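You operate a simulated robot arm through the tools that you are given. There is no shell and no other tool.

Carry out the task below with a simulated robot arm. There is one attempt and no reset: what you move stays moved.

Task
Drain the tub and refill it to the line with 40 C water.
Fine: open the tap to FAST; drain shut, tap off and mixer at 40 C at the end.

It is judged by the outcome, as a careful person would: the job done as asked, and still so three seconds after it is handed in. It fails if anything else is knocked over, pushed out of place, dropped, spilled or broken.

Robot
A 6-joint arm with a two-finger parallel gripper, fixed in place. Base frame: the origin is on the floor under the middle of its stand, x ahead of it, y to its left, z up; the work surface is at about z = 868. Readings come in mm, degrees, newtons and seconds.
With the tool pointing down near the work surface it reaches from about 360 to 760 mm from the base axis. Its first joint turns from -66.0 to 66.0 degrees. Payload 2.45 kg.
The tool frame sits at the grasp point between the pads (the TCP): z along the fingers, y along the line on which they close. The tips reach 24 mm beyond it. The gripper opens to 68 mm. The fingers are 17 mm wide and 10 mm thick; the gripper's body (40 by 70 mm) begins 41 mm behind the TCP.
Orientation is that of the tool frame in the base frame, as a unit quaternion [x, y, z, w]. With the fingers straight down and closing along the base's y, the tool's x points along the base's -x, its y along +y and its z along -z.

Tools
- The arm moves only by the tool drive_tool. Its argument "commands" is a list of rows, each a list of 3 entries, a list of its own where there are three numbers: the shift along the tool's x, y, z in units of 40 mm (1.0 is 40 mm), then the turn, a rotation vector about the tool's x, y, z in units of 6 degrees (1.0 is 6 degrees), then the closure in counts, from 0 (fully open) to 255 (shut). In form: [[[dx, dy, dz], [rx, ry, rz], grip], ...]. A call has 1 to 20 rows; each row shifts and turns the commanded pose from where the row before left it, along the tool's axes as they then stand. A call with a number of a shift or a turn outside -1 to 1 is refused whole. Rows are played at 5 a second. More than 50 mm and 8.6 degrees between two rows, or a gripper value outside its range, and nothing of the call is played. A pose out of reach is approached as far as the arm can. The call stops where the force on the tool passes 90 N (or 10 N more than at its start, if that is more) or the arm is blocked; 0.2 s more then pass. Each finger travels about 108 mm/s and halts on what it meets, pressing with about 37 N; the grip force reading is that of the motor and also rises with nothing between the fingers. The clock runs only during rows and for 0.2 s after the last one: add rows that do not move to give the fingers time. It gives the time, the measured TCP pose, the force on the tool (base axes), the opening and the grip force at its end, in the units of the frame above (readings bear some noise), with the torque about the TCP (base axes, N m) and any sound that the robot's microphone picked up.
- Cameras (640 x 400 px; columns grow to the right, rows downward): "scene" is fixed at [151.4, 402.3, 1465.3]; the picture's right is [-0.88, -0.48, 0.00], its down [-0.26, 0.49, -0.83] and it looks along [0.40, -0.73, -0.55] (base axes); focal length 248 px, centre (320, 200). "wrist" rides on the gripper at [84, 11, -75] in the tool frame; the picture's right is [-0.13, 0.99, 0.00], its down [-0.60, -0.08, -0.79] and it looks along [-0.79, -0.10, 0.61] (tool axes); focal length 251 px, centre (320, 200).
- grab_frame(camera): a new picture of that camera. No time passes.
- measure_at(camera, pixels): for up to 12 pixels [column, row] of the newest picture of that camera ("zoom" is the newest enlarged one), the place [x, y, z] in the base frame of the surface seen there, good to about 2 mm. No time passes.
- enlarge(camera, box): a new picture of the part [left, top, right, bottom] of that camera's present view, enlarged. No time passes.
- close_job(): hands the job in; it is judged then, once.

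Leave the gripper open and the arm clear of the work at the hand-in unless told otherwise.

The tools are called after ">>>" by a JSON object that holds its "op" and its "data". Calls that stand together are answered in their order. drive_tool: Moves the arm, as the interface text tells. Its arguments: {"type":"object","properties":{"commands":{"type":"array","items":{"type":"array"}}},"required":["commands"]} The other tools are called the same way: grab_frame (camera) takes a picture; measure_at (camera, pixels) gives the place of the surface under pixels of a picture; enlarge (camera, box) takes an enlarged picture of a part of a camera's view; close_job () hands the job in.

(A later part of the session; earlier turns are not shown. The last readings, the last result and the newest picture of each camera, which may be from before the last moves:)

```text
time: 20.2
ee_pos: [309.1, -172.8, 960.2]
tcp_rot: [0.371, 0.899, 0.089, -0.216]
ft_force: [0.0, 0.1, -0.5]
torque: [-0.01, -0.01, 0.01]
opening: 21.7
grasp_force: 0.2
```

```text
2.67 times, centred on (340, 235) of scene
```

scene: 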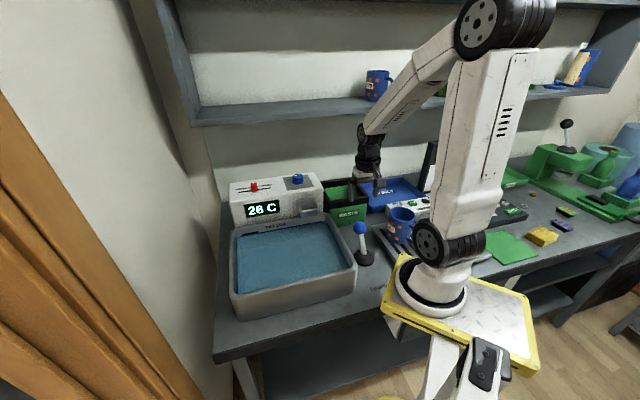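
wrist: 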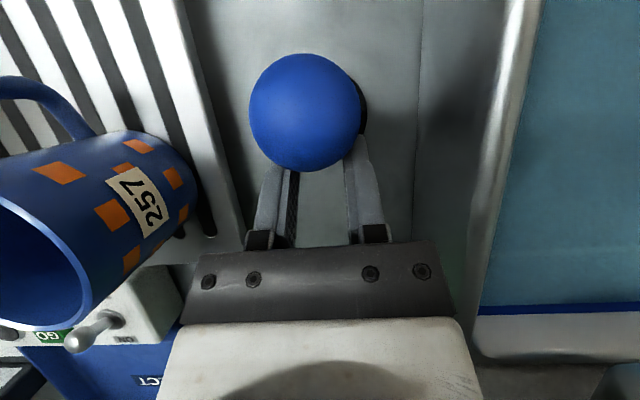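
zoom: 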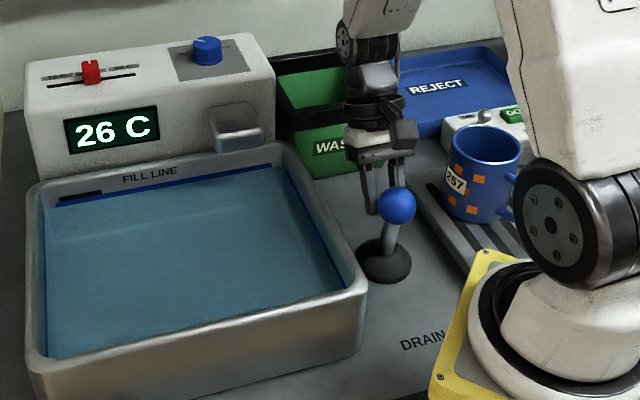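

The lever is past vertical and the water seems to start falling slightly below the blue line. I continue forward to the end of its travel.

>>> {"op": "drive_tool", "data": {"commands": [[[0.193, 0, 0.138], [0, 0, 0], 175], [[0.18, 0, 0.159], [0, 0, 0], 175], [[0.161, 0, 0.175], [0, 0, 0], 175], [[0.14, 0, 0.192], [0, 0, 0], 175]]}}

>>> {"op": "grab_frame", "data": {"camera": "wrist"}}

>>> {"op": "enlarge", "data": {"camera": "scene", "box": [220, 160, 460, 310]}}

>>> {"op": "measure_at", "data": {"camera": "scene", "pixels": [[260, 250], [290, 250], [320, 250]]}}

```text
time: 21.2
ee_pos: [284.9, -146.1, 948.8]
tcp_rot: [0.371, 0.899, 0.089, -0.216]
ft_force: [-1.6, -5.6, 1.5]
torque: [-0.09, 0.05, 0.11]
opening: 25.3
grasp_force: 2.7
```

```text
taken
```

wrist: 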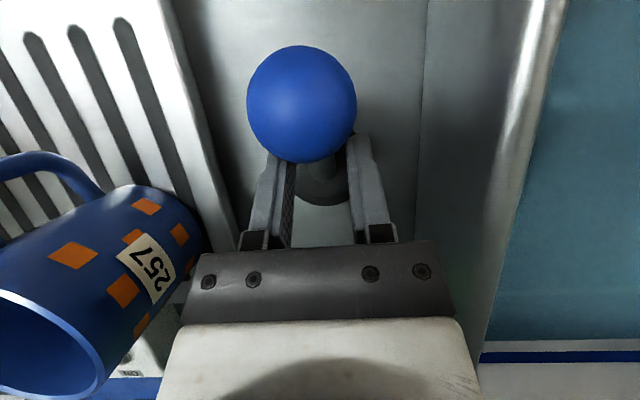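

```text
2.67 times, centred on (340, 235) of scene
```

zoom: 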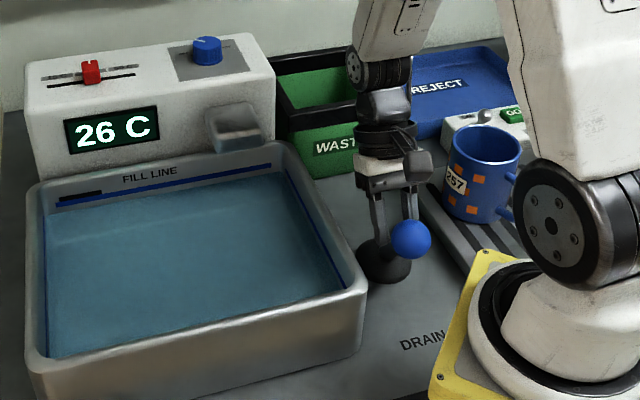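

```text
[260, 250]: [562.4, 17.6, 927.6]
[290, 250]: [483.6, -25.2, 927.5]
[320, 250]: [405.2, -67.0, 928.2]
```

The water is now clearly dropping below the line. I push a little further to the lever's end stop and check.

>>> {"op": "drive_tool", "data": {"commands": [[[0.12, 0, 0.204], [0, 0, 0], 175], [[0.1, 0, 0.2], [0, 0, 0], 175]]}}

>>> {"op": "grab_frame", "data": {"camera": "scene"}}

>>> {"op": "grab_frame", "data": {"camera": "wrist"}}

>>> {"op": "measure_at", "data": {"camera": "scene", "pixels": [[260, 250], [290, 250], [320, 250]]}}

```text
time: 21.8
ee_pos: [280.3, -140.2, 938.0]
tcp_rot: [0.37, 0.901, 0.086, -0.209]
ft_force: [15.7, -30.1, -3.6]
torque: [0.13, -0.03, 0.55]
opening: 29.9
grasp_force: 5.0
```

```text
taken
```

scene: 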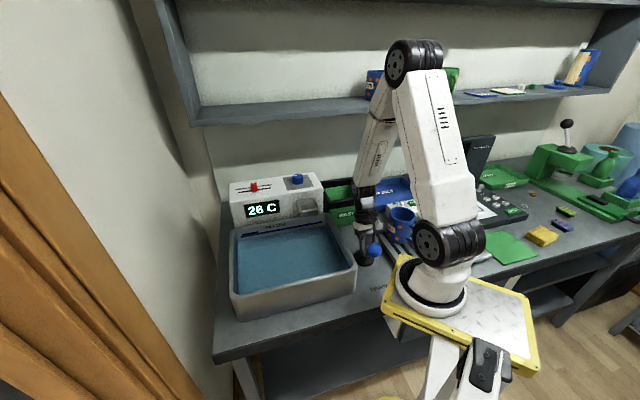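

```text
taken
```

wrist: 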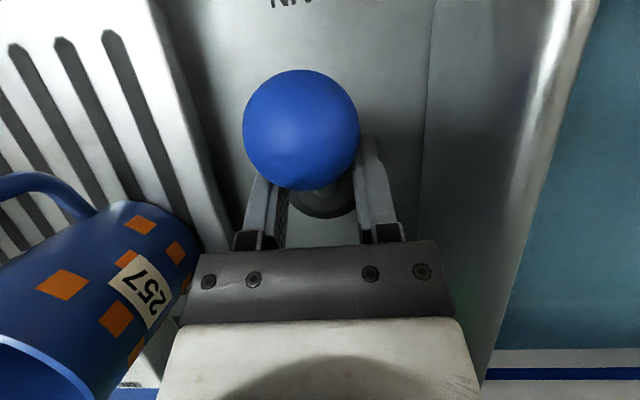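

```text
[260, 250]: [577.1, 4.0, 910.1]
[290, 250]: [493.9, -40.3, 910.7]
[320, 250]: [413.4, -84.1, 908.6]
```

Water is at z≈910 and falling quickly (~10 mm/s); force 34 N indicates the lever's end stop. I back off ~6 mm and wait a second to see whether the lever stays and the tub keeps draining.

>>> {"op": "drive_tool", "data": {"commands": [[[-0.15, 0, -0.1], [0, 0, 0], 175], [[-0.1, 0, -0.05], [0, 0, 0], 175], [[0, 0, 0], [0, 0, 0], 175], [[0, 0, 0], [0, 0, 0], 175]]}}

>>> {"op": "grab_frame", "data": {"camera": "scene"}}

>>> {"op": "grab_frame", "data": {"camera": "wrist"}}

>>> {"op": "measure_at", "data": {"camera": "scene", "pixels": [[260, 250], [290, 250], [320, 250]]}}

>>> {"op": "measure_at", "data": {"camera": "wrist", "pixels": [[302, 120], [302, 80], [302, 165], [260, 120], [345, 120]]}}

```text
time: 22.8
ee_pos: [282.2, -144.7, 939.0]
tcp_rot: [0.371, 0.899, 0.089, -0.217]
ft_force: [-2.5, -1.5, 0.6]
torque: [-0.05, 0.08, 0.0]
opening: 23.6
grasp_force: 1.5
```

```text
taken
```

scene: 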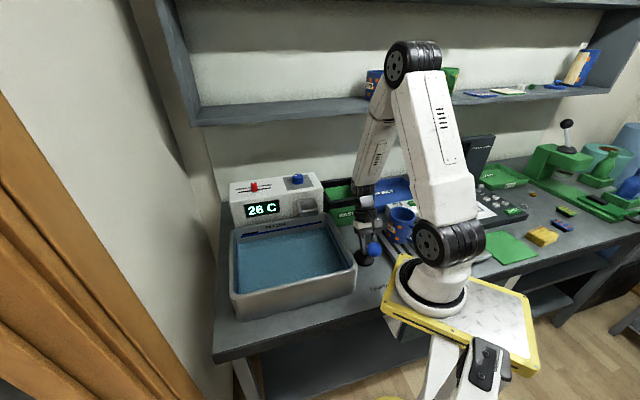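

```text
taken
```

wrist: 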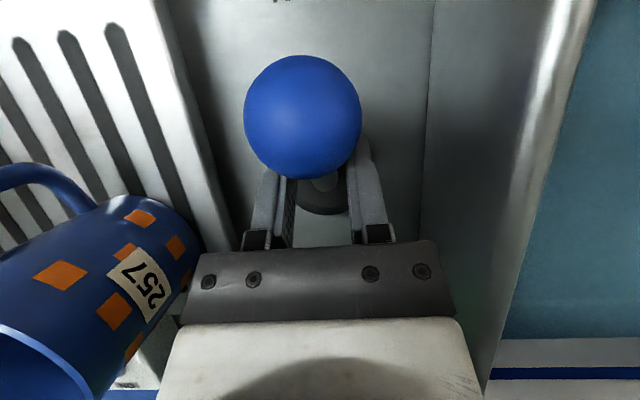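

```text
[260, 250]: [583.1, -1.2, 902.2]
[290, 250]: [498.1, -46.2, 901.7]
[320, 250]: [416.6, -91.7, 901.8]
```

```text
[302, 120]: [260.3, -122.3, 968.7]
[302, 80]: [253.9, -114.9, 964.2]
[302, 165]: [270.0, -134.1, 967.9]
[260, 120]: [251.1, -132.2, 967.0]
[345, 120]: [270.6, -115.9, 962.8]
```

The water is at z≈902 and the lever rests at its front stop (ball ≈(262,-124,948)). I withdraw along the fingers' axis to see whether the lever stays by itself.

>>> {"op": "drive_tool", "data": {"commands": [[[-0.1, 0, -0.5], [0, 0, 0], 150], [[0, 0, -0.9], [0, 0, 0], 120], [[0, 0, -0.9], [0, 0, 0], 90], [[0, 0, -0.4], [0, 0, 0], 90]]}}

>>> {"op": "grab_frame", "data": {"camera": "scene"}}

>>> {"op": "grab_frame", "data": {"camera": "wrist"}}

>>> {"op": "measure_at", "data": {"camera": "scene", "pixels": [[260, 250], [290, 250], [310, 250]]}}

```text
time: 23.8
ee_pos: [318.3, -183.2, 1034.5]
tcp_rot: [0.37, 0.899, 0.089, -0.216]
ft_force: [-1.6, 0.2, -0.6]
torque: [-0.02, -0.01, -0.01]
opening: 44.0
grasp_force: 0.0
```

```text
taken
```

scene: 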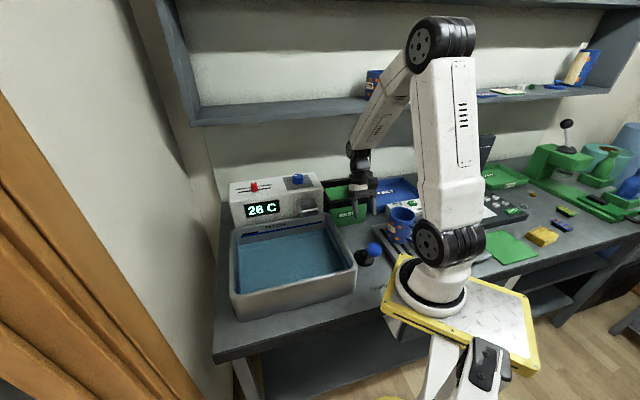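

```text
taken
```

wrist: 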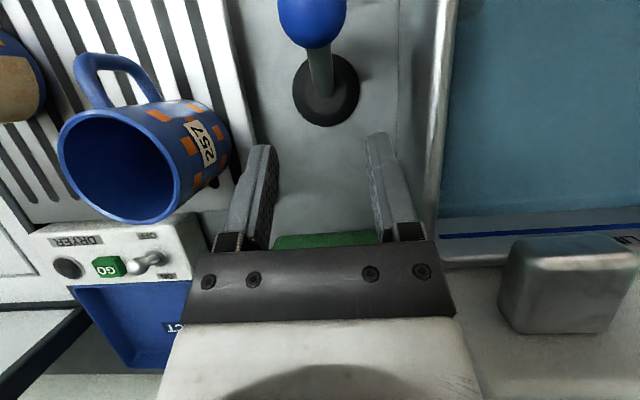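

```text
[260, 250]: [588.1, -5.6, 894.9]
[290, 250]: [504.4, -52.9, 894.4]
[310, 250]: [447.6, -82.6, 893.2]
```

The lever stays at DRAIN by itself; water is at z≈894 and falling. I rise, bring the tool upright, and start turning it by -90° so that next time the two fingers cage the ball front and back.

>>> {"op": "drive_tool", "data": {"commands": [[[0, 0, -0.9], [0, 0, 0], 90], [[0, 0, -0.9], [0, 0, 0], 90], [[0, 0, 0], [0, -0.9, 0], 90], [[0, 0, 0], [0, -0.9, 0], 90], [[0, 0, 0], [0, -0.9, 0], 90], [[0, 0, 0], [0, -0.9, 0], 90], [[0, 0, 0], [0, -0.9, 0], 90], [[0, 0, 0], [0, 0, -1], 90], [[0, 0, 0], [0, 0, -1], 90], [[0, 0, 0], [0, 0, -1], 90]]}}

>>> {"op": "grab_frame", "data": {"camera": "scene"}}

>>> {"op": "measure_at", "data": {"camera": "scene", "pixels": [[260, 250], [290, 250], [310, 250], [372, 248], [372, 244], [376, 250], [368, 250]]}}

```text
time: 26.0
ee_pos: [343.9, -203.9, 1097.9]
tcp_rot: [0.23, 0.973, 0.001, -0.001]
ft_force: [0.3, -0.1, 0.4]
torque: [-0.04, 0.03, 0.03]
opening: 44.2
grasp_force: 0.0
```

```text
taken
```

scene: 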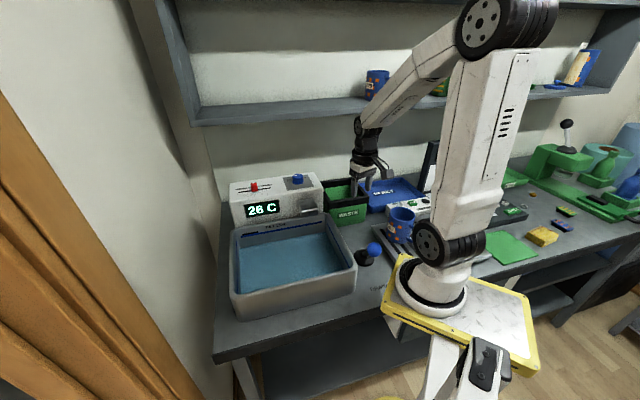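

```text
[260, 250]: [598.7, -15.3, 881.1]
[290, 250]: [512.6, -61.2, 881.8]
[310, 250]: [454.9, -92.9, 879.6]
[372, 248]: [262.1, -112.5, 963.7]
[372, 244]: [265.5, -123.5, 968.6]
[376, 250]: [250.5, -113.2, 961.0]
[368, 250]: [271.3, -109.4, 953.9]
```

Water is at z≈881 and still falling. I finish the turn (another -72°) while it drains.

>>> {"op": "drive_tool", "data": {"commands": [[[0, 0, 0], [0, 0, -1], 90], [[0, 0, 0], [0, 0, -1], 90], [[0, 0, 0], [0, 0, -1], 90], [[0, 0, 0], [0, 0, -1], 90], [[0, 0, 0], [0, 0, -1], 90], [[0, 0, 0], [0, 0, -1], 90], [[0, 0, 0], [0, 0, -1], 90], [[0, 0, 0], [0, 0, -1], 90], [[0, 0, 0], [0, 0, -1], 90], [[0, 0, 0], [0, 0, -1], 90], [[0, 0, 0], [0, 0, -1], 90], [[0, 0, 0], [0, 0, -1], 90]]}}

>>> {"op": "grab_frame", "data": {"camera": "scene"}}

>>> {"op": "grab_frame", "data": {"camera": "wrist"}}

>>> {"op": "enlarge", "data": {"camera": "scene", "box": [220, 160, 400, 310]}}

>>> {"op": "measure_at", "data": {"camera": "scene", "pixels": [[260, 250], [290, 250], [310, 250]]}}

```text
time: 28.6
ee_pos: [342.9, -206.4, 1098.8]
tcp_rot: [-0.385, 0.923, 0.0, -0.001]
ft_force: [0.1, 0.5, -0.5]
torque: [0.03, 0.03, 0.02]
opening: 43.9
grasp_force: 0.1
```

```text
taken
```

scene: 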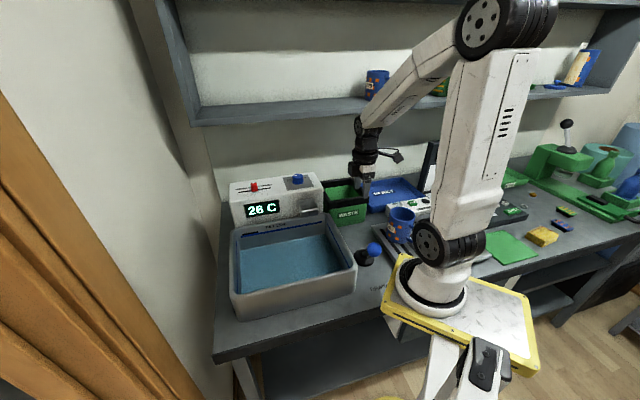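

```text
taken
```

wrist: 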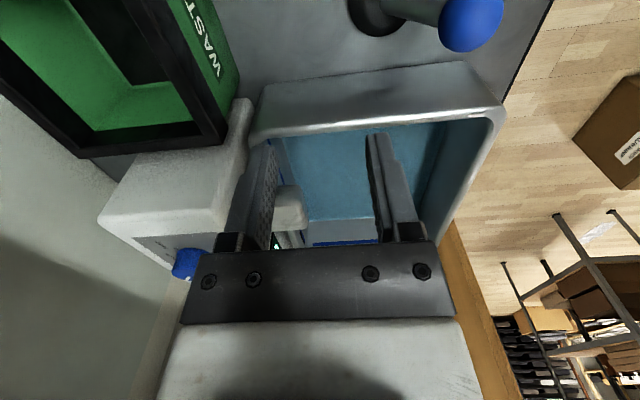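

```text
2.67 times, centred on (310, 235) of scene
```

zoom: 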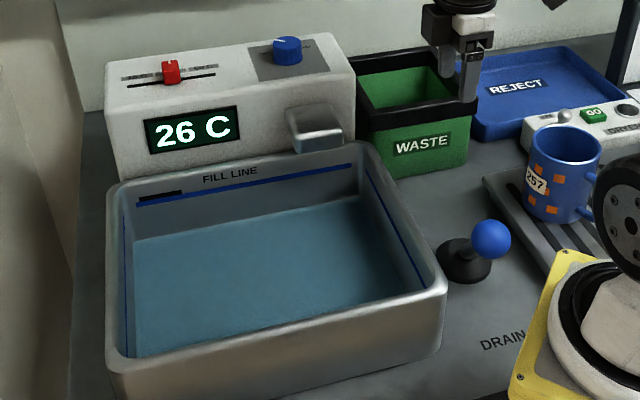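

```text
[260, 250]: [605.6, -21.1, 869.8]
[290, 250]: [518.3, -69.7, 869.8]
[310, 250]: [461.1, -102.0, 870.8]
```

Water is at z≈870, almost empty; the arm is in the rotated pose (closing line front-back). I open fully, tilt 25° and come to a pre-approach point above/behind the ball while draining continues.

>>> {"op": "drive_tool", "data": {"commands": [[[0, 0, 0], [-0.833, 0, 0], 0], [[0, 0, 0], [-0.833, 0, 0], 0], [[0, 0, 0], [-0.833, 0, 0], 0], [[0, 0, 0], [-0.833, 0, 0], 0], [[0, 0, 0], [-0.833, 0, 0], 0], [[0, 0.266, 0.6925], [0, 0, 0], 0], [[0, 0.266, 0.6925], [0, 0, 0], 0], [[0, 0.266, 0.6925], [0, 0, 0], 0]]}}

>>> {"op": "grab_frame", "data": {"camera": "scene"}}

>>> {"op": "grab_frame", "data": {"camera": "wrist"}}

>>> {"op": "enlarge", "data": {"camera": "scene", "box": [220, 160, 400, 310]}}

>>> {"op": "measure_at", "data": {"camera": "scene", "pixels": [[260, 250], [290, 250], [310, 250]]}}

```text
time: 30.4
ee_pos: [297.3, -160.3, 1035.0]
tcp_rot: [-0.375, 0.901, 0.2, -0.084]
ft_force: [0.5, -1.2, -0.1]
torque: [0.01, 0.02, 0.02]
opening: 67.9
grasp_force: 0.1
```

```text
taken
```

scene: 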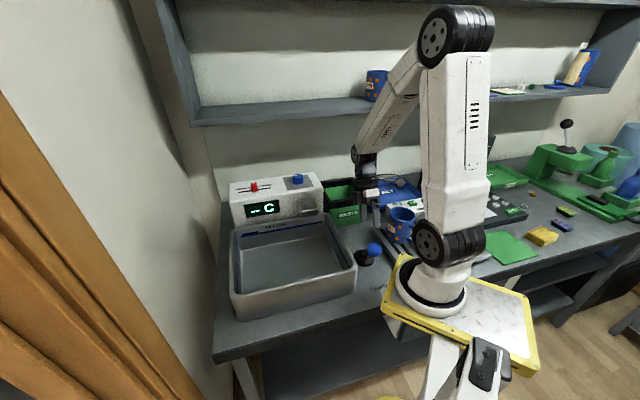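

```text
taken
```

wrist: 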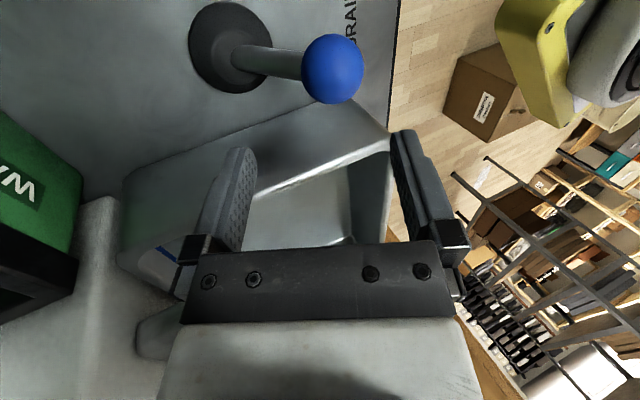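

```text
2.67 times, centred on (310, 235) of scene
```

zoom: 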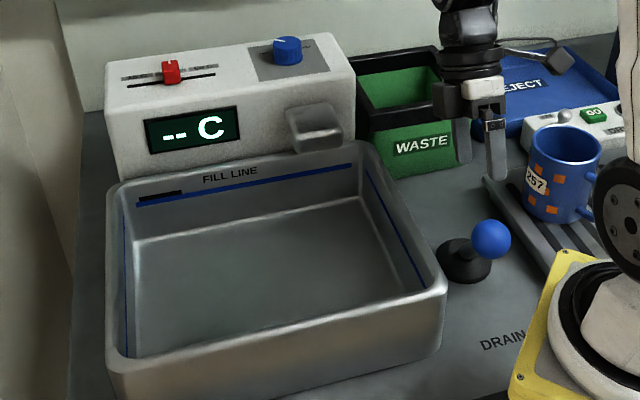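

```text
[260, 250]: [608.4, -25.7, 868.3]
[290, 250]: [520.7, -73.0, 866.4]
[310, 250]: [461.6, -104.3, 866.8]
```

The tub is empty (floor visible at z≈867, display "-- C"). Now to shut the drain: I measure the ball in the wrist view around (333,68) before approaching.

>>> {"op": "measure_at", "data": {"camera": "wrist", "pixels": [[333, 68], [333, 48], [333, 90], [312, 68], [354, 68], [285, 62], [260, 58], [230, 50]]}}

```text
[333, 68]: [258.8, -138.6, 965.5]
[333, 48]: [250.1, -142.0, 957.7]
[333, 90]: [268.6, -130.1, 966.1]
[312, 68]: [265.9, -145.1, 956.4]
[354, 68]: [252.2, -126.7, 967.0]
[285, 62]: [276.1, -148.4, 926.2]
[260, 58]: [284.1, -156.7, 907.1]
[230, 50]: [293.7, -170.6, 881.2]
```

Ball centre ≈ (261,-127.5,948). I descend along the finger axis so the ball sits between the two open fingers (front finger ahead of it, back finger clear of the shaft).

>>> {"op": "drive_tool", "data": {"commands": [[[0.057, -0.006, 0.5], [0, 0, 0], 0], [[0, -0.006, 0.6], [0, 0, 0], 0], [[0, -0.006, 0.6], [0, 0, 0], 0], [[0, 0, 0.485], [0, 0, 0], 0]]}}

>>> {"op": "grab_frame", "data": {"camera": "wrist"}}

>>> {"op": "enlarge", "data": {"camera": "scene", "box": [310, 170, 470, 300]}}

```text
time: 31.4
ee_pos: [269.1, -136.8, 957.6]
tcp_rot: [-0.375, 0.902, 0.2, -0.082]
ft_force: [0.5, 0.2, 0.2]
torque: [-0.05, -0.01, 0.03]
opening: 68.1
grasp_force: 0.0
```

```text
taken
```

wrist: 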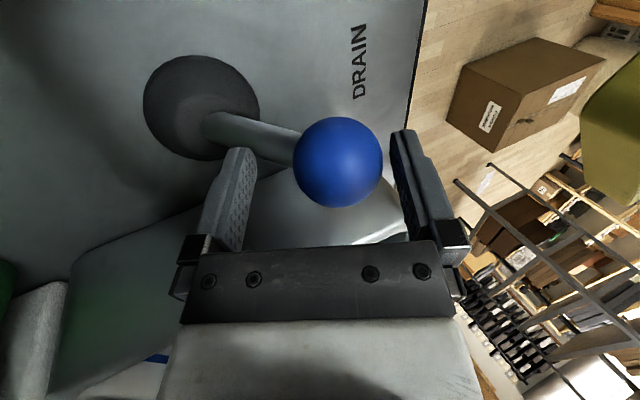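

```text
3.08 times, centred on (390, 235) of scene
```

zoom: 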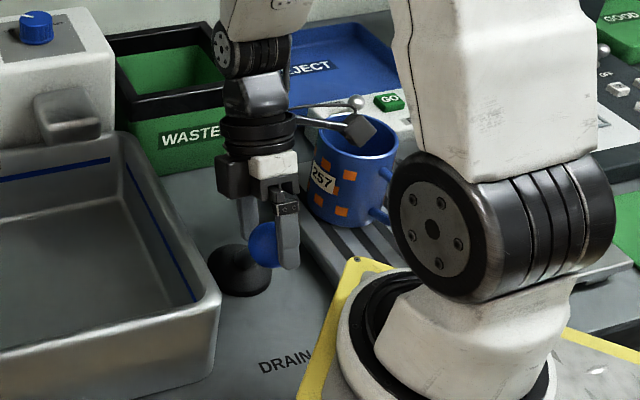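

The ball is between the fingers, shaft clear of the back finger. I now carry it backward: close the small gap with the front finger and follow the arc for three rows.

>>> {"op": "drive_tool", "data": {"commands": [[[0, -0.15, 0], [0, 0, 0], 0], [[0, -0.119, -0.194], [0, 0, 0], 0], [[0, -0.137, -0.18], [0, 0, 0], 0], [[0, -0.156, -0.161], [0, 0, 0], 0]]}}

>>> {"op": "grab_frame", "data": {"camera": "wrist"}}

>>> {"op": "enlarge", "data": {"camera": "scene", "box": [310, 170, 470, 300]}}

```text
time: 32.4
ee_pos: [290.6, -157.7, 967.7]
tcp_rot: [-0.376, 0.901, 0.198, -0.082]
ft_force: [0.1, 0.3, -0.9]
torque: [0.04, 0.02, 0.02]
opening: 67.9
grasp_force: 0.0
```

```text
taken
```

wrist: 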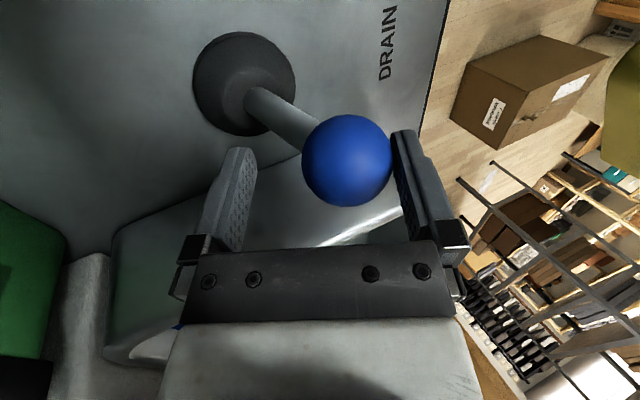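

```text
3.08 times, centred on (390, 235) of scene
```

zoom: 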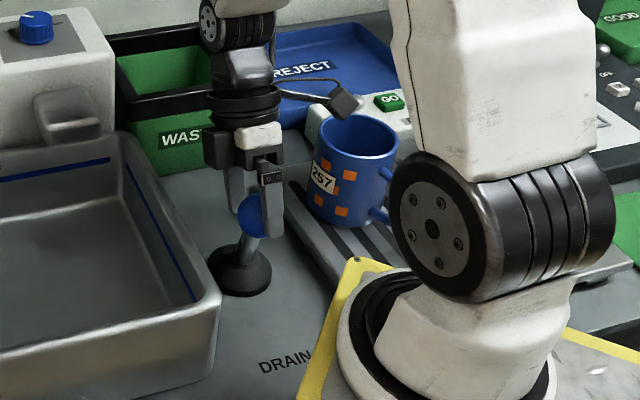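

It follows nicely with almost no force. I continue rows 4–8 through the vertical.

>>> {"op": "drive_tool", "data": {"commands": [[[0, -0.169, -0.145], [0, 0, 0], 0], [[0, -0.189, -0.127], [0, 0, 0], 0], [[0, -0.199, -0.107], [0, 0, 0], 0], [[0, -0.209, -0.084], [0, 0, 0], 0], [[0, -0.219, -0.063], [0, 0, 0], 0]]}}

>>> {"op": "grab_frame", "data": {"camera": "wrist"}}

>>> {"op": "enlarge", "data": {"camera": "scene", "box": [310, 170, 470, 300]}}

```text
time: 33.6
ee_pos: [322.9, -187.4, 967.8]
tcp_rot: [-0.375, 0.901, 0.2, -0.083]
ft_force: [0.2, 0.5, 0.1]
torque: [0.0, 0.02, 0.01]
opening: 67.8
grasp_force: 0.0
```

```text
taken
```

wrist: 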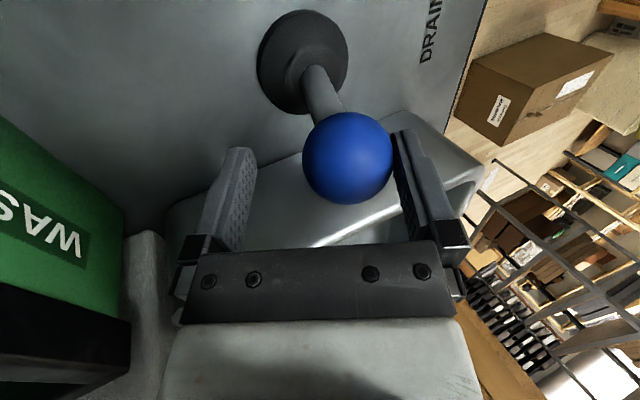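

```text
3.08 times, centred on (390, 235) of scene
```

zoom: 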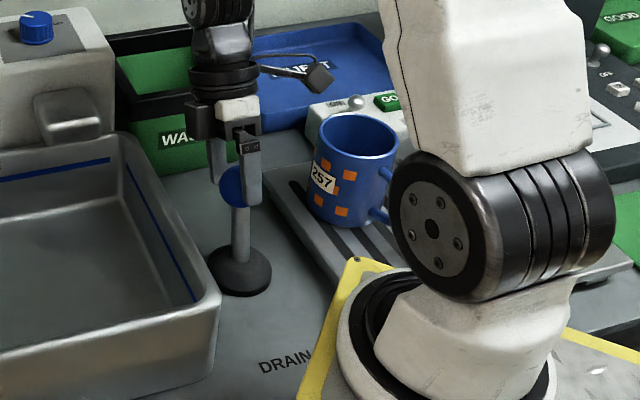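

Past vertical. I finish with rows 9–12 and a little extra towards the rear stop.

>>> {"op": "drive_tool", "data": {"commands": [[[0, -0.22, -0.037], [0, 0, 0], 0], [[0, -0.224, -0.016], [0, 0, 0], 0], [[0, -0.226, 0.011], [0, 0, 0], 0], [[0, -0.225, 0.033], [0, 0, 0], 0], [[0, -0.1, 0.02], [0, 0, 0], 0]]}}

>>> {"op": "grab_frame", "data": {"camera": "wrist"}}

>>> {"op": "grab_frame", "data": {"camera": "scene"}}

>>> {"op": "enlarge", "data": {"camera": "scene", "box": [310, 170, 470, 300]}}

```text
time: 34.8
ee_pos: [345.7, -210.5, 951.3]
tcp_rot: [-0.375, 0.9, 0.206, -0.086]
ft_force: [-19.1, 19.4, 24.1]
torque: [0.47, 0.35, -0.04]
opening: 68.1
grasp_force: 0.1
```

```text
taken
```

wrist: 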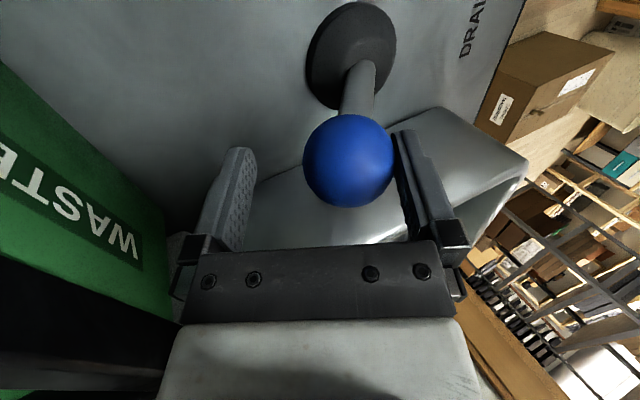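

```text
taken
```

scene: 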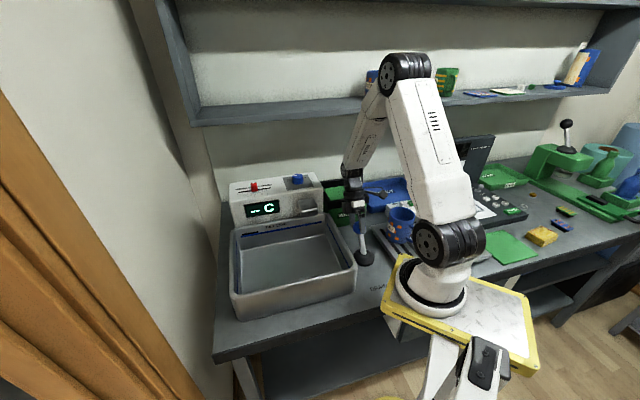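

```text
3.08 times, centred on (390, 235) of scene
```

zoom: 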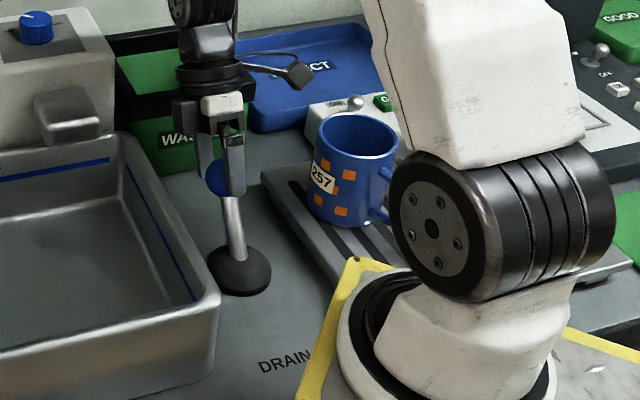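

27 N against the motion and no further travel: the lever is on its rear (shut) stop. I release the push, withdraw along the finger axis, and bring the tool upright.

>>> {"op": "drive_tool", "data": {"commands": [[[0, 0.2, 0], [0, 0, 0], 0], [[0, 0, -0.6], [0, 0, 0], 0], [[0, 0, -0.9], [0, 0, 0], 0], [[0, 0, -0.9], [0, 0, 0], 0], [[0, 0, -0.9], [0, 0, 0], 0], [[0, 0, 0], [0.833, 0, 0], 0], [[0, 0, 0], [0.833, 0, 0], 0], [[0, 0, 0], [0.833, 0, 0], 0], [[0, 0, 0], [0.833, 0, 0], 0], [[0, 0, 0], [0.833, 0, 0], 0]]}}

>>> {"op": "grab_frame", "data": {"camera": "scene"}}

>>> {"op": "measure_at", "data": {"camera": "scene", "pixels": [[359.7, 227.5], [359.7, 222], [361, 241], [354, 228]]}}

>>> {"op": "enlarge", "data": {"camera": "scene", "box": [220, 160, 400, 310]}}

```text
time: 37.0
ee_pos: [382.3, -247.8, 1075.5]
tcp_rot: [-0.384, 0.923, -0.001, -0.001]
ft_force: [-1.4, -0.1, -1.1]
torque: [0.03, -0.02, 0.01]
opening: 68.0
grasp_force: 0.0
```

```text
taken
```

scene: 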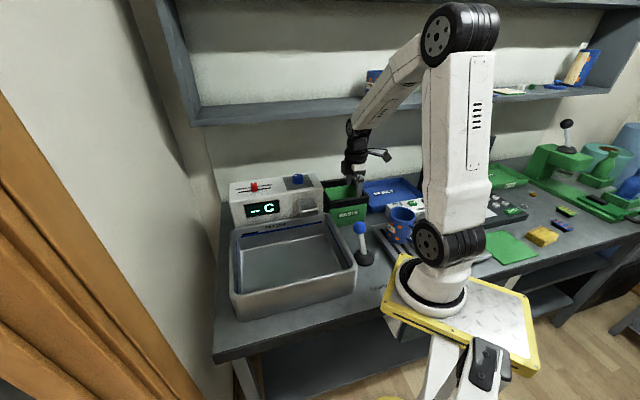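

```text
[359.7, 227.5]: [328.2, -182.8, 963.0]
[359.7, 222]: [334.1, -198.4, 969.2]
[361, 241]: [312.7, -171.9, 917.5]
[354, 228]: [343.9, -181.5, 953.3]
```

```text
2.67 times, centred on (310, 235) of scene
```

zoom: 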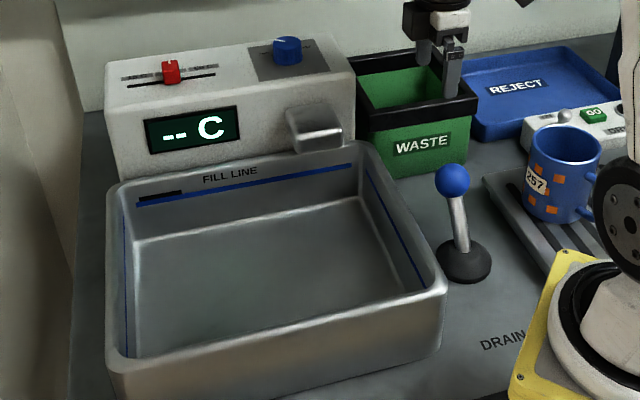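

The lever measures exactly as at the start: drain shut. Now I measure the fill line's height (zoom ~(240,185)) and move up and over to above the knob.

>>> {"op": "measure_at", "data": {"camera": "zoom", "pixels": [[240, 186], [300, 177], [340, 169], [160, 200], [385, 210], [410, 260], [128, 260], [126, 320], [240, 182], [240, 190]]}}

>>> {"op": "drive_tool", "data": {"commands": [[[0, 0, -1], [0, 0, 0], 0], [[0, 0, -1], [0, 0, 0], 0], [[-0.807, -0.505, 0], [0, 0, 0], 0], [[-0.807, -0.505, 0], [0, 0, 0], 0], [[-0.807, -0.505, 0], [0, 0, 0], 0], [[-0.807, -0.505, 0], [0, 0, 0], 0], [[-0.807, -0.505, 0], [0, 0, 0], 0]]}}

>>> {"op": "grab_frame", "data": {"camera": "wrist"}}

>>> {"op": "grab_frame", "data": {"camera": "scene"}}

```text
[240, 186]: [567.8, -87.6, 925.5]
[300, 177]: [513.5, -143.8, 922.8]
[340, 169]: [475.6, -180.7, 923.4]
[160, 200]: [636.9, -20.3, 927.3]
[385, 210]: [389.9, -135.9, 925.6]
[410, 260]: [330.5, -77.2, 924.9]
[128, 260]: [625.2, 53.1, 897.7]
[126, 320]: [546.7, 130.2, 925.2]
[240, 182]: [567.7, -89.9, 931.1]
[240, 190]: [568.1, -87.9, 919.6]
```

```text
time: 38.6
ee_pos: [569.9, -206.8, 1157.6]
tcp_rot: [-0.385, 0.923, 0.0, 0.0]
ft_force: [0.4, 0.4, 0.0]
torque: [0.02, 0.0, -0.05]
opening: 67.9
grasp_force: 0.0
```

```text
taken
```

wrist: 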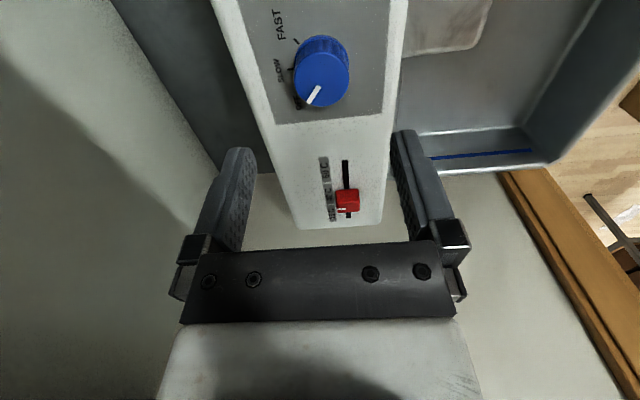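

```text
taken
```

scene: 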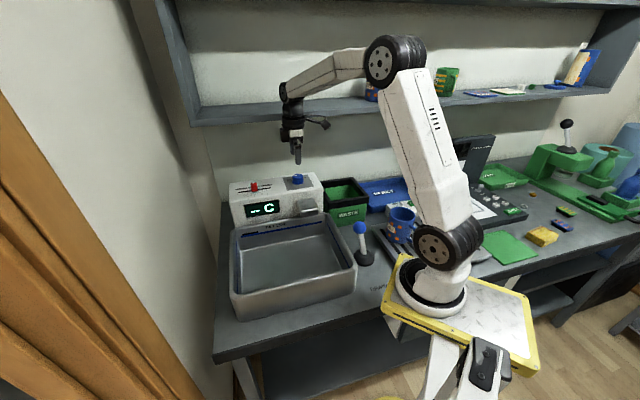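

I'm above the knob. I'll enlarge the fill line in the scene strongly to get its true height, and the knob in the wrist view.

>>> {"op": "enlarge", "data": {"camera": "scene", "box": [268, 218, 300, 238]}}

>>> {"op": "measure_at", "data": {"camera": "zoom", "pixels": [[320, 160], [320, 180], [320, 200], [320, 220], [320, 240], [320, 260], [320, 280]]}}

>>> {"op": "measure_at", "data": {"camera": "wrist", "pixels": [[321, 82], [321, 65], [321, 100], [305, 85], [340, 82], [310, 95], [290, 70], [297, 42], [281, 75], [300, 102]]}}

>>> {"op": "enlarge", "data": {"camera": "wrist", "box": [240, 0, 400, 130]}}

```text
16.00 times, centred on (284, 228) of scene
```

zoom: 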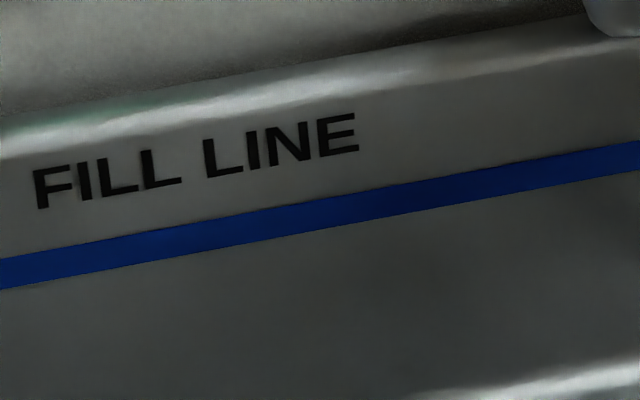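

```text
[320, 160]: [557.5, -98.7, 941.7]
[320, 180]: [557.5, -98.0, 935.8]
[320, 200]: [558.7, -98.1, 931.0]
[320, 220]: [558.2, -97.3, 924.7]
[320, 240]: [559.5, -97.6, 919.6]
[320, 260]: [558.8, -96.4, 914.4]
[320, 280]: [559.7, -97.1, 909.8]
```

```text
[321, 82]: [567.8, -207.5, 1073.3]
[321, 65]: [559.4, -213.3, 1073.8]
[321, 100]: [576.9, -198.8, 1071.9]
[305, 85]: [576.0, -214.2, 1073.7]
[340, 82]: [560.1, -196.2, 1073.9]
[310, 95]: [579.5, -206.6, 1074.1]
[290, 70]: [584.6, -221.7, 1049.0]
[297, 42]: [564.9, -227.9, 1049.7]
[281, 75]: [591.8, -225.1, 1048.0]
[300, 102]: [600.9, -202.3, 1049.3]
```

```text
3.08 times, centred on (320, 65) of wrist
```

zoom: 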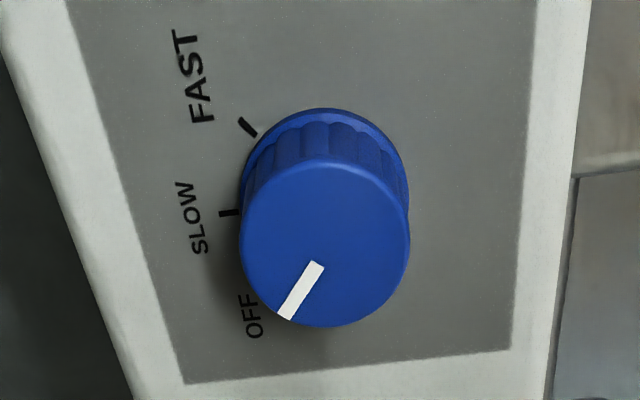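

The fill line spans z≈922.5–931.5 (centre ≈927; the original level was 927.7). The pointer is at OFF. From both views the knob axis is ≈(567.9,-207.6). I centre on it and descend to TCP z≈1079 with fingers front and back of the knob.

>>> {"op": "drive_tool", "data": {"commands": [[[0.05, 0.02, 0], [0, 0, 0], 50], [[0, 0, 0.49], [0, 0, 0], 50], [[0, 0, 0.49], [0, 0, 0], 50], [[0, 0, 0.49], [0, 0, 0], 50], [[0, 0, 0.49], [0, 0, 0], 50]]}}

>>> {"op": "grab_frame", "data": {"camera": "wrist"}}

>>> {"op": "enlarge", "data": {"camera": "scene", "box": [220, 70, 380, 230]}}

```text
time: 39.8
ee_pos: [566.1, -206.6, 1077.9]
tcp_rot: [-0.384, 0.923, 0.0, 0.0]
ft_force: [-0.7, 1.2, 0.6]
torque: [0.01, 0.0, 0.01]
opening: 54.7
grasp_force: 0.1
```

```text
taken
```

wrist: 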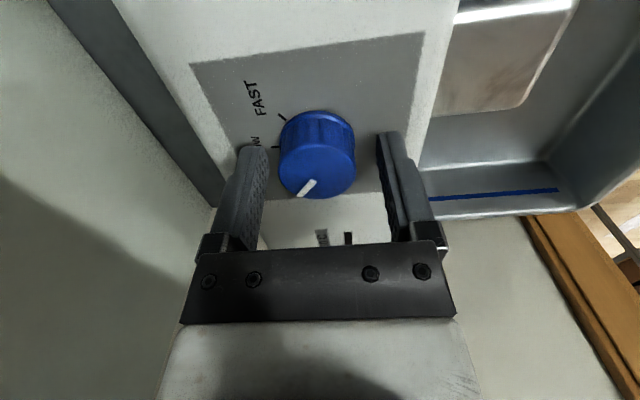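

```text
2.50 times, centred on (300, 150) of scene
```

zoom: 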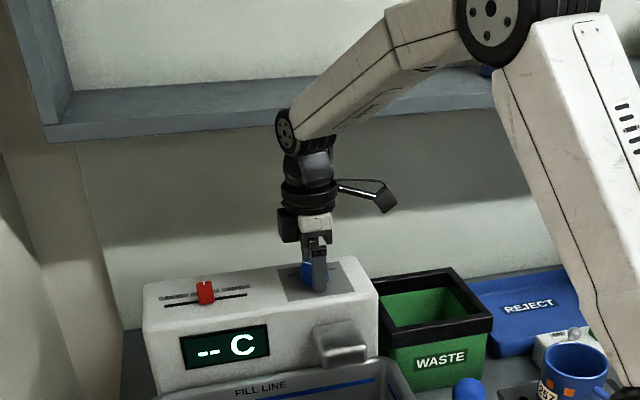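

The knob is centred between fingers within ~2 mm. I shift 2 mm back and close on the knob.

>>> {"op": "drive_tool", "data": {"commands": [[[0.01, -0.045, 0], [0, 0, 0], 60], [[0, 0, 0], [0, 0, 0], 170], [[0, 0, 0], [0, 0, 0], 170], [[0, 0, 0], [0, 0, 0], 170]]}}

>>> {"op": "grab_frame", "data": {"camera": "wrist"}}

>>> {"op": "grab_frame", "data": {"camera": "scene"}}

```text
time: 40.8
ee_pos: [567.6, -206.7, 1076.9]
tcp_rot: [-0.385, 0.923, 0.0, -0.001]
ft_force: [-3.5, 3.7, -1.8]
torque: [-0.27, -0.47, -0.02]
opening: 35.7
grasp_force: 45.1
```

```text
taken
```

wrist: 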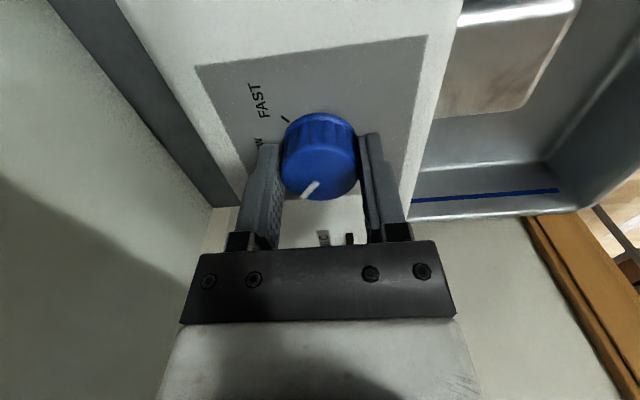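

```text
taken
```

scene: 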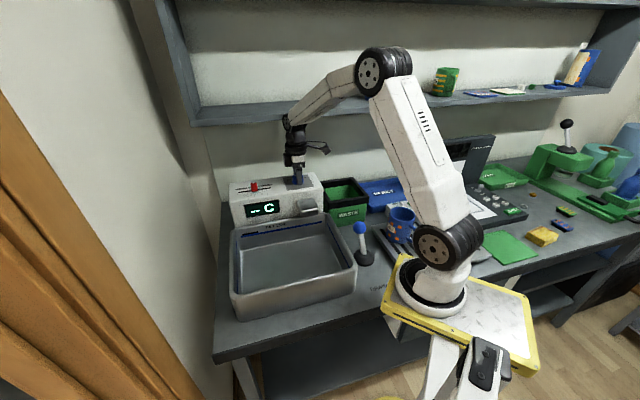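

Gripped at 35.7 mm, low forces. I turn the knob clockwise (+ about tool z), first 30°, to check that it follows.

>>> {"op": "drive_tool", "data": {"commands": [[[0, 0, 0], [0, 0, 1], 170], [[0, 0, 0], [0, 0, 1], 170], [[0, 0, 0], [0, 0, 1], 170], [[0, 0, 0], [0, 0, 1], 170], [[0, 0, 0], [0, 0, 1], 170]]}}

>>> {"op": "grab_frame", "data": {"camera": "wrist"}}

>>> {"op": "grab_frame", "data": {"camera": "scene"}}

>>> {"op": "measure_at", "data": {"camera": "scene", "pixels": [[260, 250], [290, 250], [310, 250]]}}

```text
time: 42.0
ee_pos: [566.5, -206.7, 1076.9]
tcp_rot: [-0.132, 0.991, 0.0, 0.0]
ft_force: [-2.1, -2.9, 11.0]
torque: [0.38, 1.22, 0.03]
opening: 35.8
grasp_force: 44.8
```

```text
taken
```

wrist: 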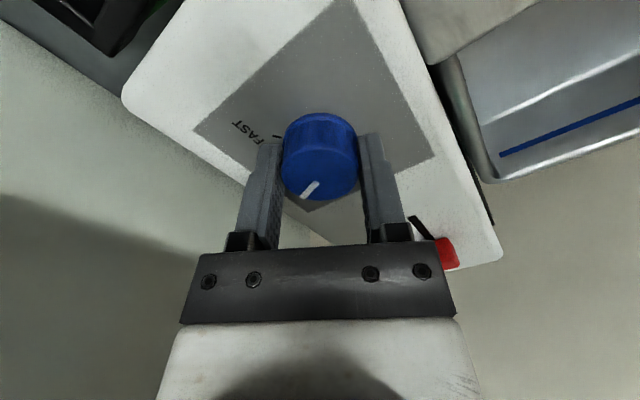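

```text
taken
```

scene: 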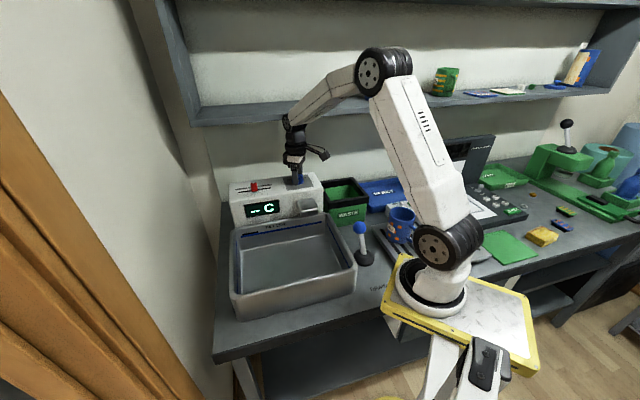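

```text
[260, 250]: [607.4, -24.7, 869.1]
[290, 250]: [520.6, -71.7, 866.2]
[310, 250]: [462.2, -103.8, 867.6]
```

The knob follows the gripper (pointer stays fixed relative to fingers). No water yet. I turn the remaining 60° to FAST and check the water immediately.

>>> {"op": "drive_tool", "data": {"commands": [[[0, 0, 0], [0, 0, 1], 170], [[0, 0, 0], [0, 0, 1], 170], [[0, 0, 0], [0, 0, 1], 170], [[0, 0, 0], [0, 0, 1], 170], [[0, 0, 0], [0, 0, 1], 170], [[0, 0, 0], [0, 0, 1], 170], [[0, 0, 0], [0, 0, 1], 170], [[0, 0, 0], [0, 0, 1], 170]]}}

>>> {"op": "grab_frame", "data": {"camera": "wrist"}}

>>> {"op": "grab_frame", "data": {"camera": "scene"}}

>>> {"op": "measure_at", "data": {"camera": "scene", "pixels": [[260, 250], [290, 250], [310, 250], [270, 260], [300, 260]]}}

```text
time: 43.8
ee_pos: [567.0, -206.8, 1077.2]
tcp_rot: [0.283, 0.959, 0.001, 0.0]
ft_force: [-3.7, 3.8, 19.7]
torque: [0.11, 1.22, -0.02]
opening: 35.8
grasp_force: 44.8
```

```text
taken
```

wrist: 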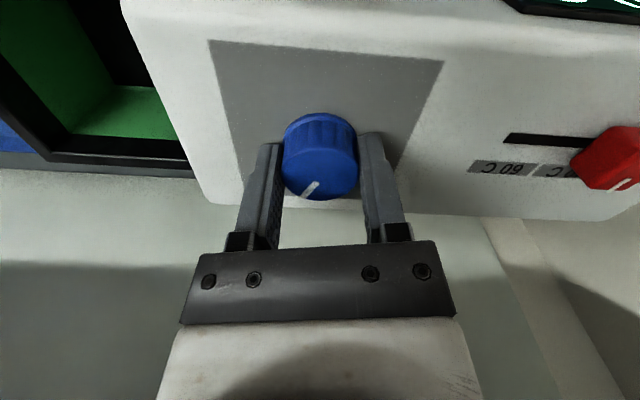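

```text
taken
```

scene: 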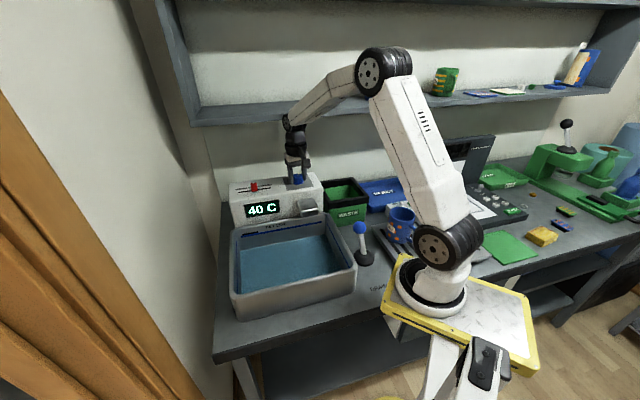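

```text
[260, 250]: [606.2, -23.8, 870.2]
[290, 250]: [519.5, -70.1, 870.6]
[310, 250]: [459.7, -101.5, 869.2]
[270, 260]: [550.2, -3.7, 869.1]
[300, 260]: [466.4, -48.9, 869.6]
```

Water is flowing at 40 C (display reads 40 C), level ≈870. Turned 78° so far; I turn the last 12° to FAST.

>>> {"op": "drive_tool", "data": {"commands": [[[0, 0, 0], [0, 0, 1], 170], [[0, 0, 0], [0, 0, 1], 170]]}}

>>> {"op": "grab_frame", "data": {"camera": "wrist"}}

>>> {"op": "grab_frame", "data": {"camera": "scene"}}

>>> {"op": "measure_at", "data": {"camera": "scene", "pixels": [[260, 250], [290, 250], [310, 250], [270, 260], [300, 260]]}}

>>> {"op": "enlarge", "data": {"camera": "scene", "box": [220, 160, 340, 235]}}

```text
time: 44.4
ee_pos: [566.5, -205.3, 1075.9]
tcp_rot: [0.381, 0.925, 0.001, 0.0]
ft_force: [-8.9, 12.3, 17.8]
torque: [-0.86, -0.24, -0.05]
opening: 35.7
grasp_force: 45.2
```

```text
taken
```

wrist: 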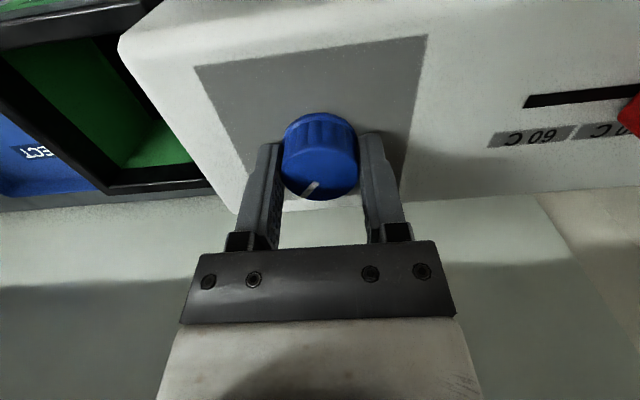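

```text
taken
```

scene: 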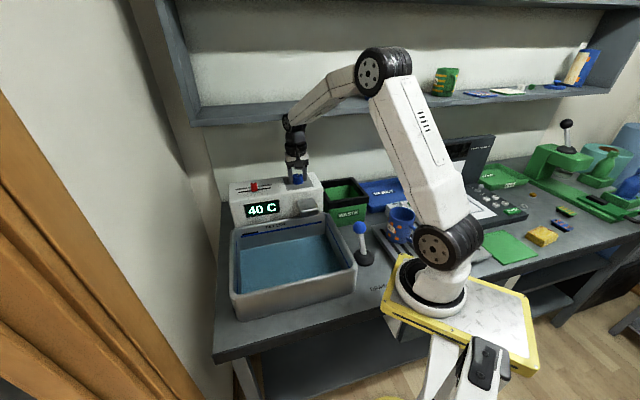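

```text
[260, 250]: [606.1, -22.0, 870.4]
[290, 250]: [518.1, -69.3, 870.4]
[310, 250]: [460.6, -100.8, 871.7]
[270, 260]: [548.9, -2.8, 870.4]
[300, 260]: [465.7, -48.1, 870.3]
```

```text
5.33 times, centred on (280, 198) of scene
```

zoom: 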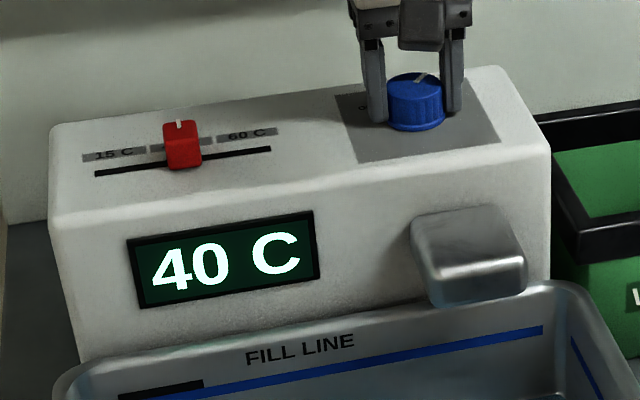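

The pointer now points right-back at FAST. I hold for one second and measure the rise rate.

>>> {"op": "drive_tool", "data": {"commands": [[[0, 0, 0], [0, 0, 0], 170], [[0, 0, 0], [0, 0, 0], 170], [[0, 0, 0], [0, 0, 0], 170], [[0, 0, 0], [0, 0, 0], 170], [[0, 0, 0], [0, 0, 0], 170]]}}

>>> {"op": "grab_frame", "data": {"camera": "scene"}}

>>> {"op": "measure_at", "data": {"camera": "scene", "pixels": [[260, 250], [290, 250], [310, 250], [270, 260], [300, 260], [280, 240]]}}

```text
time: 45.6
ee_pos: [567.1, -207.2, 1075.8]
tcp_rot: [0.382, 0.924, -0.002, 0.0]
ft_force: [-5.1, 16.3, 19.2]
torque: [-0.09, 0.25, 0.01]
opening: 35.4
grasp_force: 45.4
```

```text
taken
```

scene: 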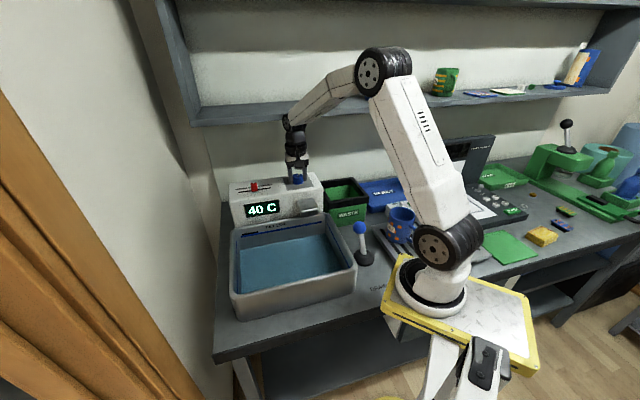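

```text
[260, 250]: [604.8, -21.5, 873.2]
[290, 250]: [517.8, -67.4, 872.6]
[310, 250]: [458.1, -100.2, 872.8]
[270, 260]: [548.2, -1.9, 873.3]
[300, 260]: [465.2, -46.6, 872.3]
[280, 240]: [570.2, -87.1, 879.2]
```

The level rises ~1.85 mm/s (872.8 now), so about 29 s to the line. I hold the knob and wait.

>>> {"op": "drive_tool", "data": {"commands": [[[0, 0, 0], [0, 0, 0], 170], [[0, 0, 0], [0, 0, 0], 170], [[0, 0, 0], [0, 0, 0], 170], [[0, 0, 0], [0, 0, 0], 170], [[0, 0, 0], [0, 0, 0], 170], [[0, 0, 0], [0, 0, 0], 170], [[0, 0, 0], [0, 0, 0], 170], [[0, 0, 0], [0, 0, 0], 170], [[0, 0, 0], [0, 0, 0], 170], [[0, 0, 0], [0, 0, 0], 170], [[0, 0, 0], [0, 0, 0], 170], [[0, 0, 0], [0, 0, 0], 170], [[0, 0, 0], [0, 0, 0], 170], [[0, 0, 0], [0, 0, 0], 170], [[0, 0, 0], [0, 0, 0], 170], [[0, 0, 0], [0, 0, 0], 170], [[0, 0, 0], [0, 0, 0], 170], [[0, 0, 0], [0, 0, 0], 170], [[0, 0, 0], [0, 0, 0], 170], [[0, 0, 0], [0, 0, 0], 170]]}}

>>> {"op": "grab_frame", "data": {"camera": "scene"}}

>>> {"op": "measure_at", "data": {"camera": "scene", "pixels": [[260, 250], [290, 250], [310, 250], [270, 260], [300, 260]]}}

```text
time: 49.8
ee_pos: [567.5, -206.4, 1077.0]
tcp_rot: [0.381, 0.924, -0.001, 0.001]
ft_force: [-5.3, 19.9, 15.4]
torque: [0.38, -0.37, 0.03]
opening: 35.8
grasp_force: 45.3
```

```text
taken
```

scene: 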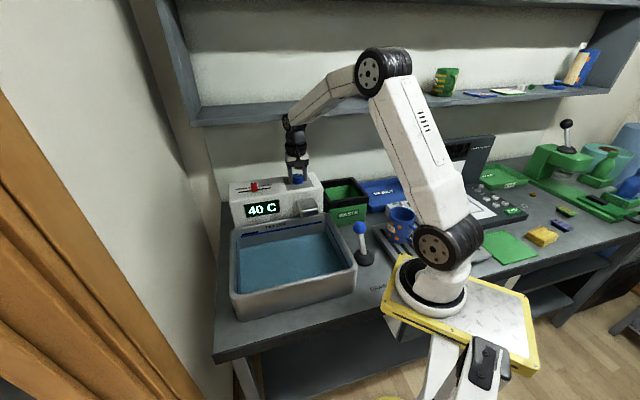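

```text
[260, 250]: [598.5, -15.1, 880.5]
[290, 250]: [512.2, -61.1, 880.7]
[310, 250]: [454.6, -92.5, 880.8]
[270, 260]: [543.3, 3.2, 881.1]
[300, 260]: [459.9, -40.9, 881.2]
```

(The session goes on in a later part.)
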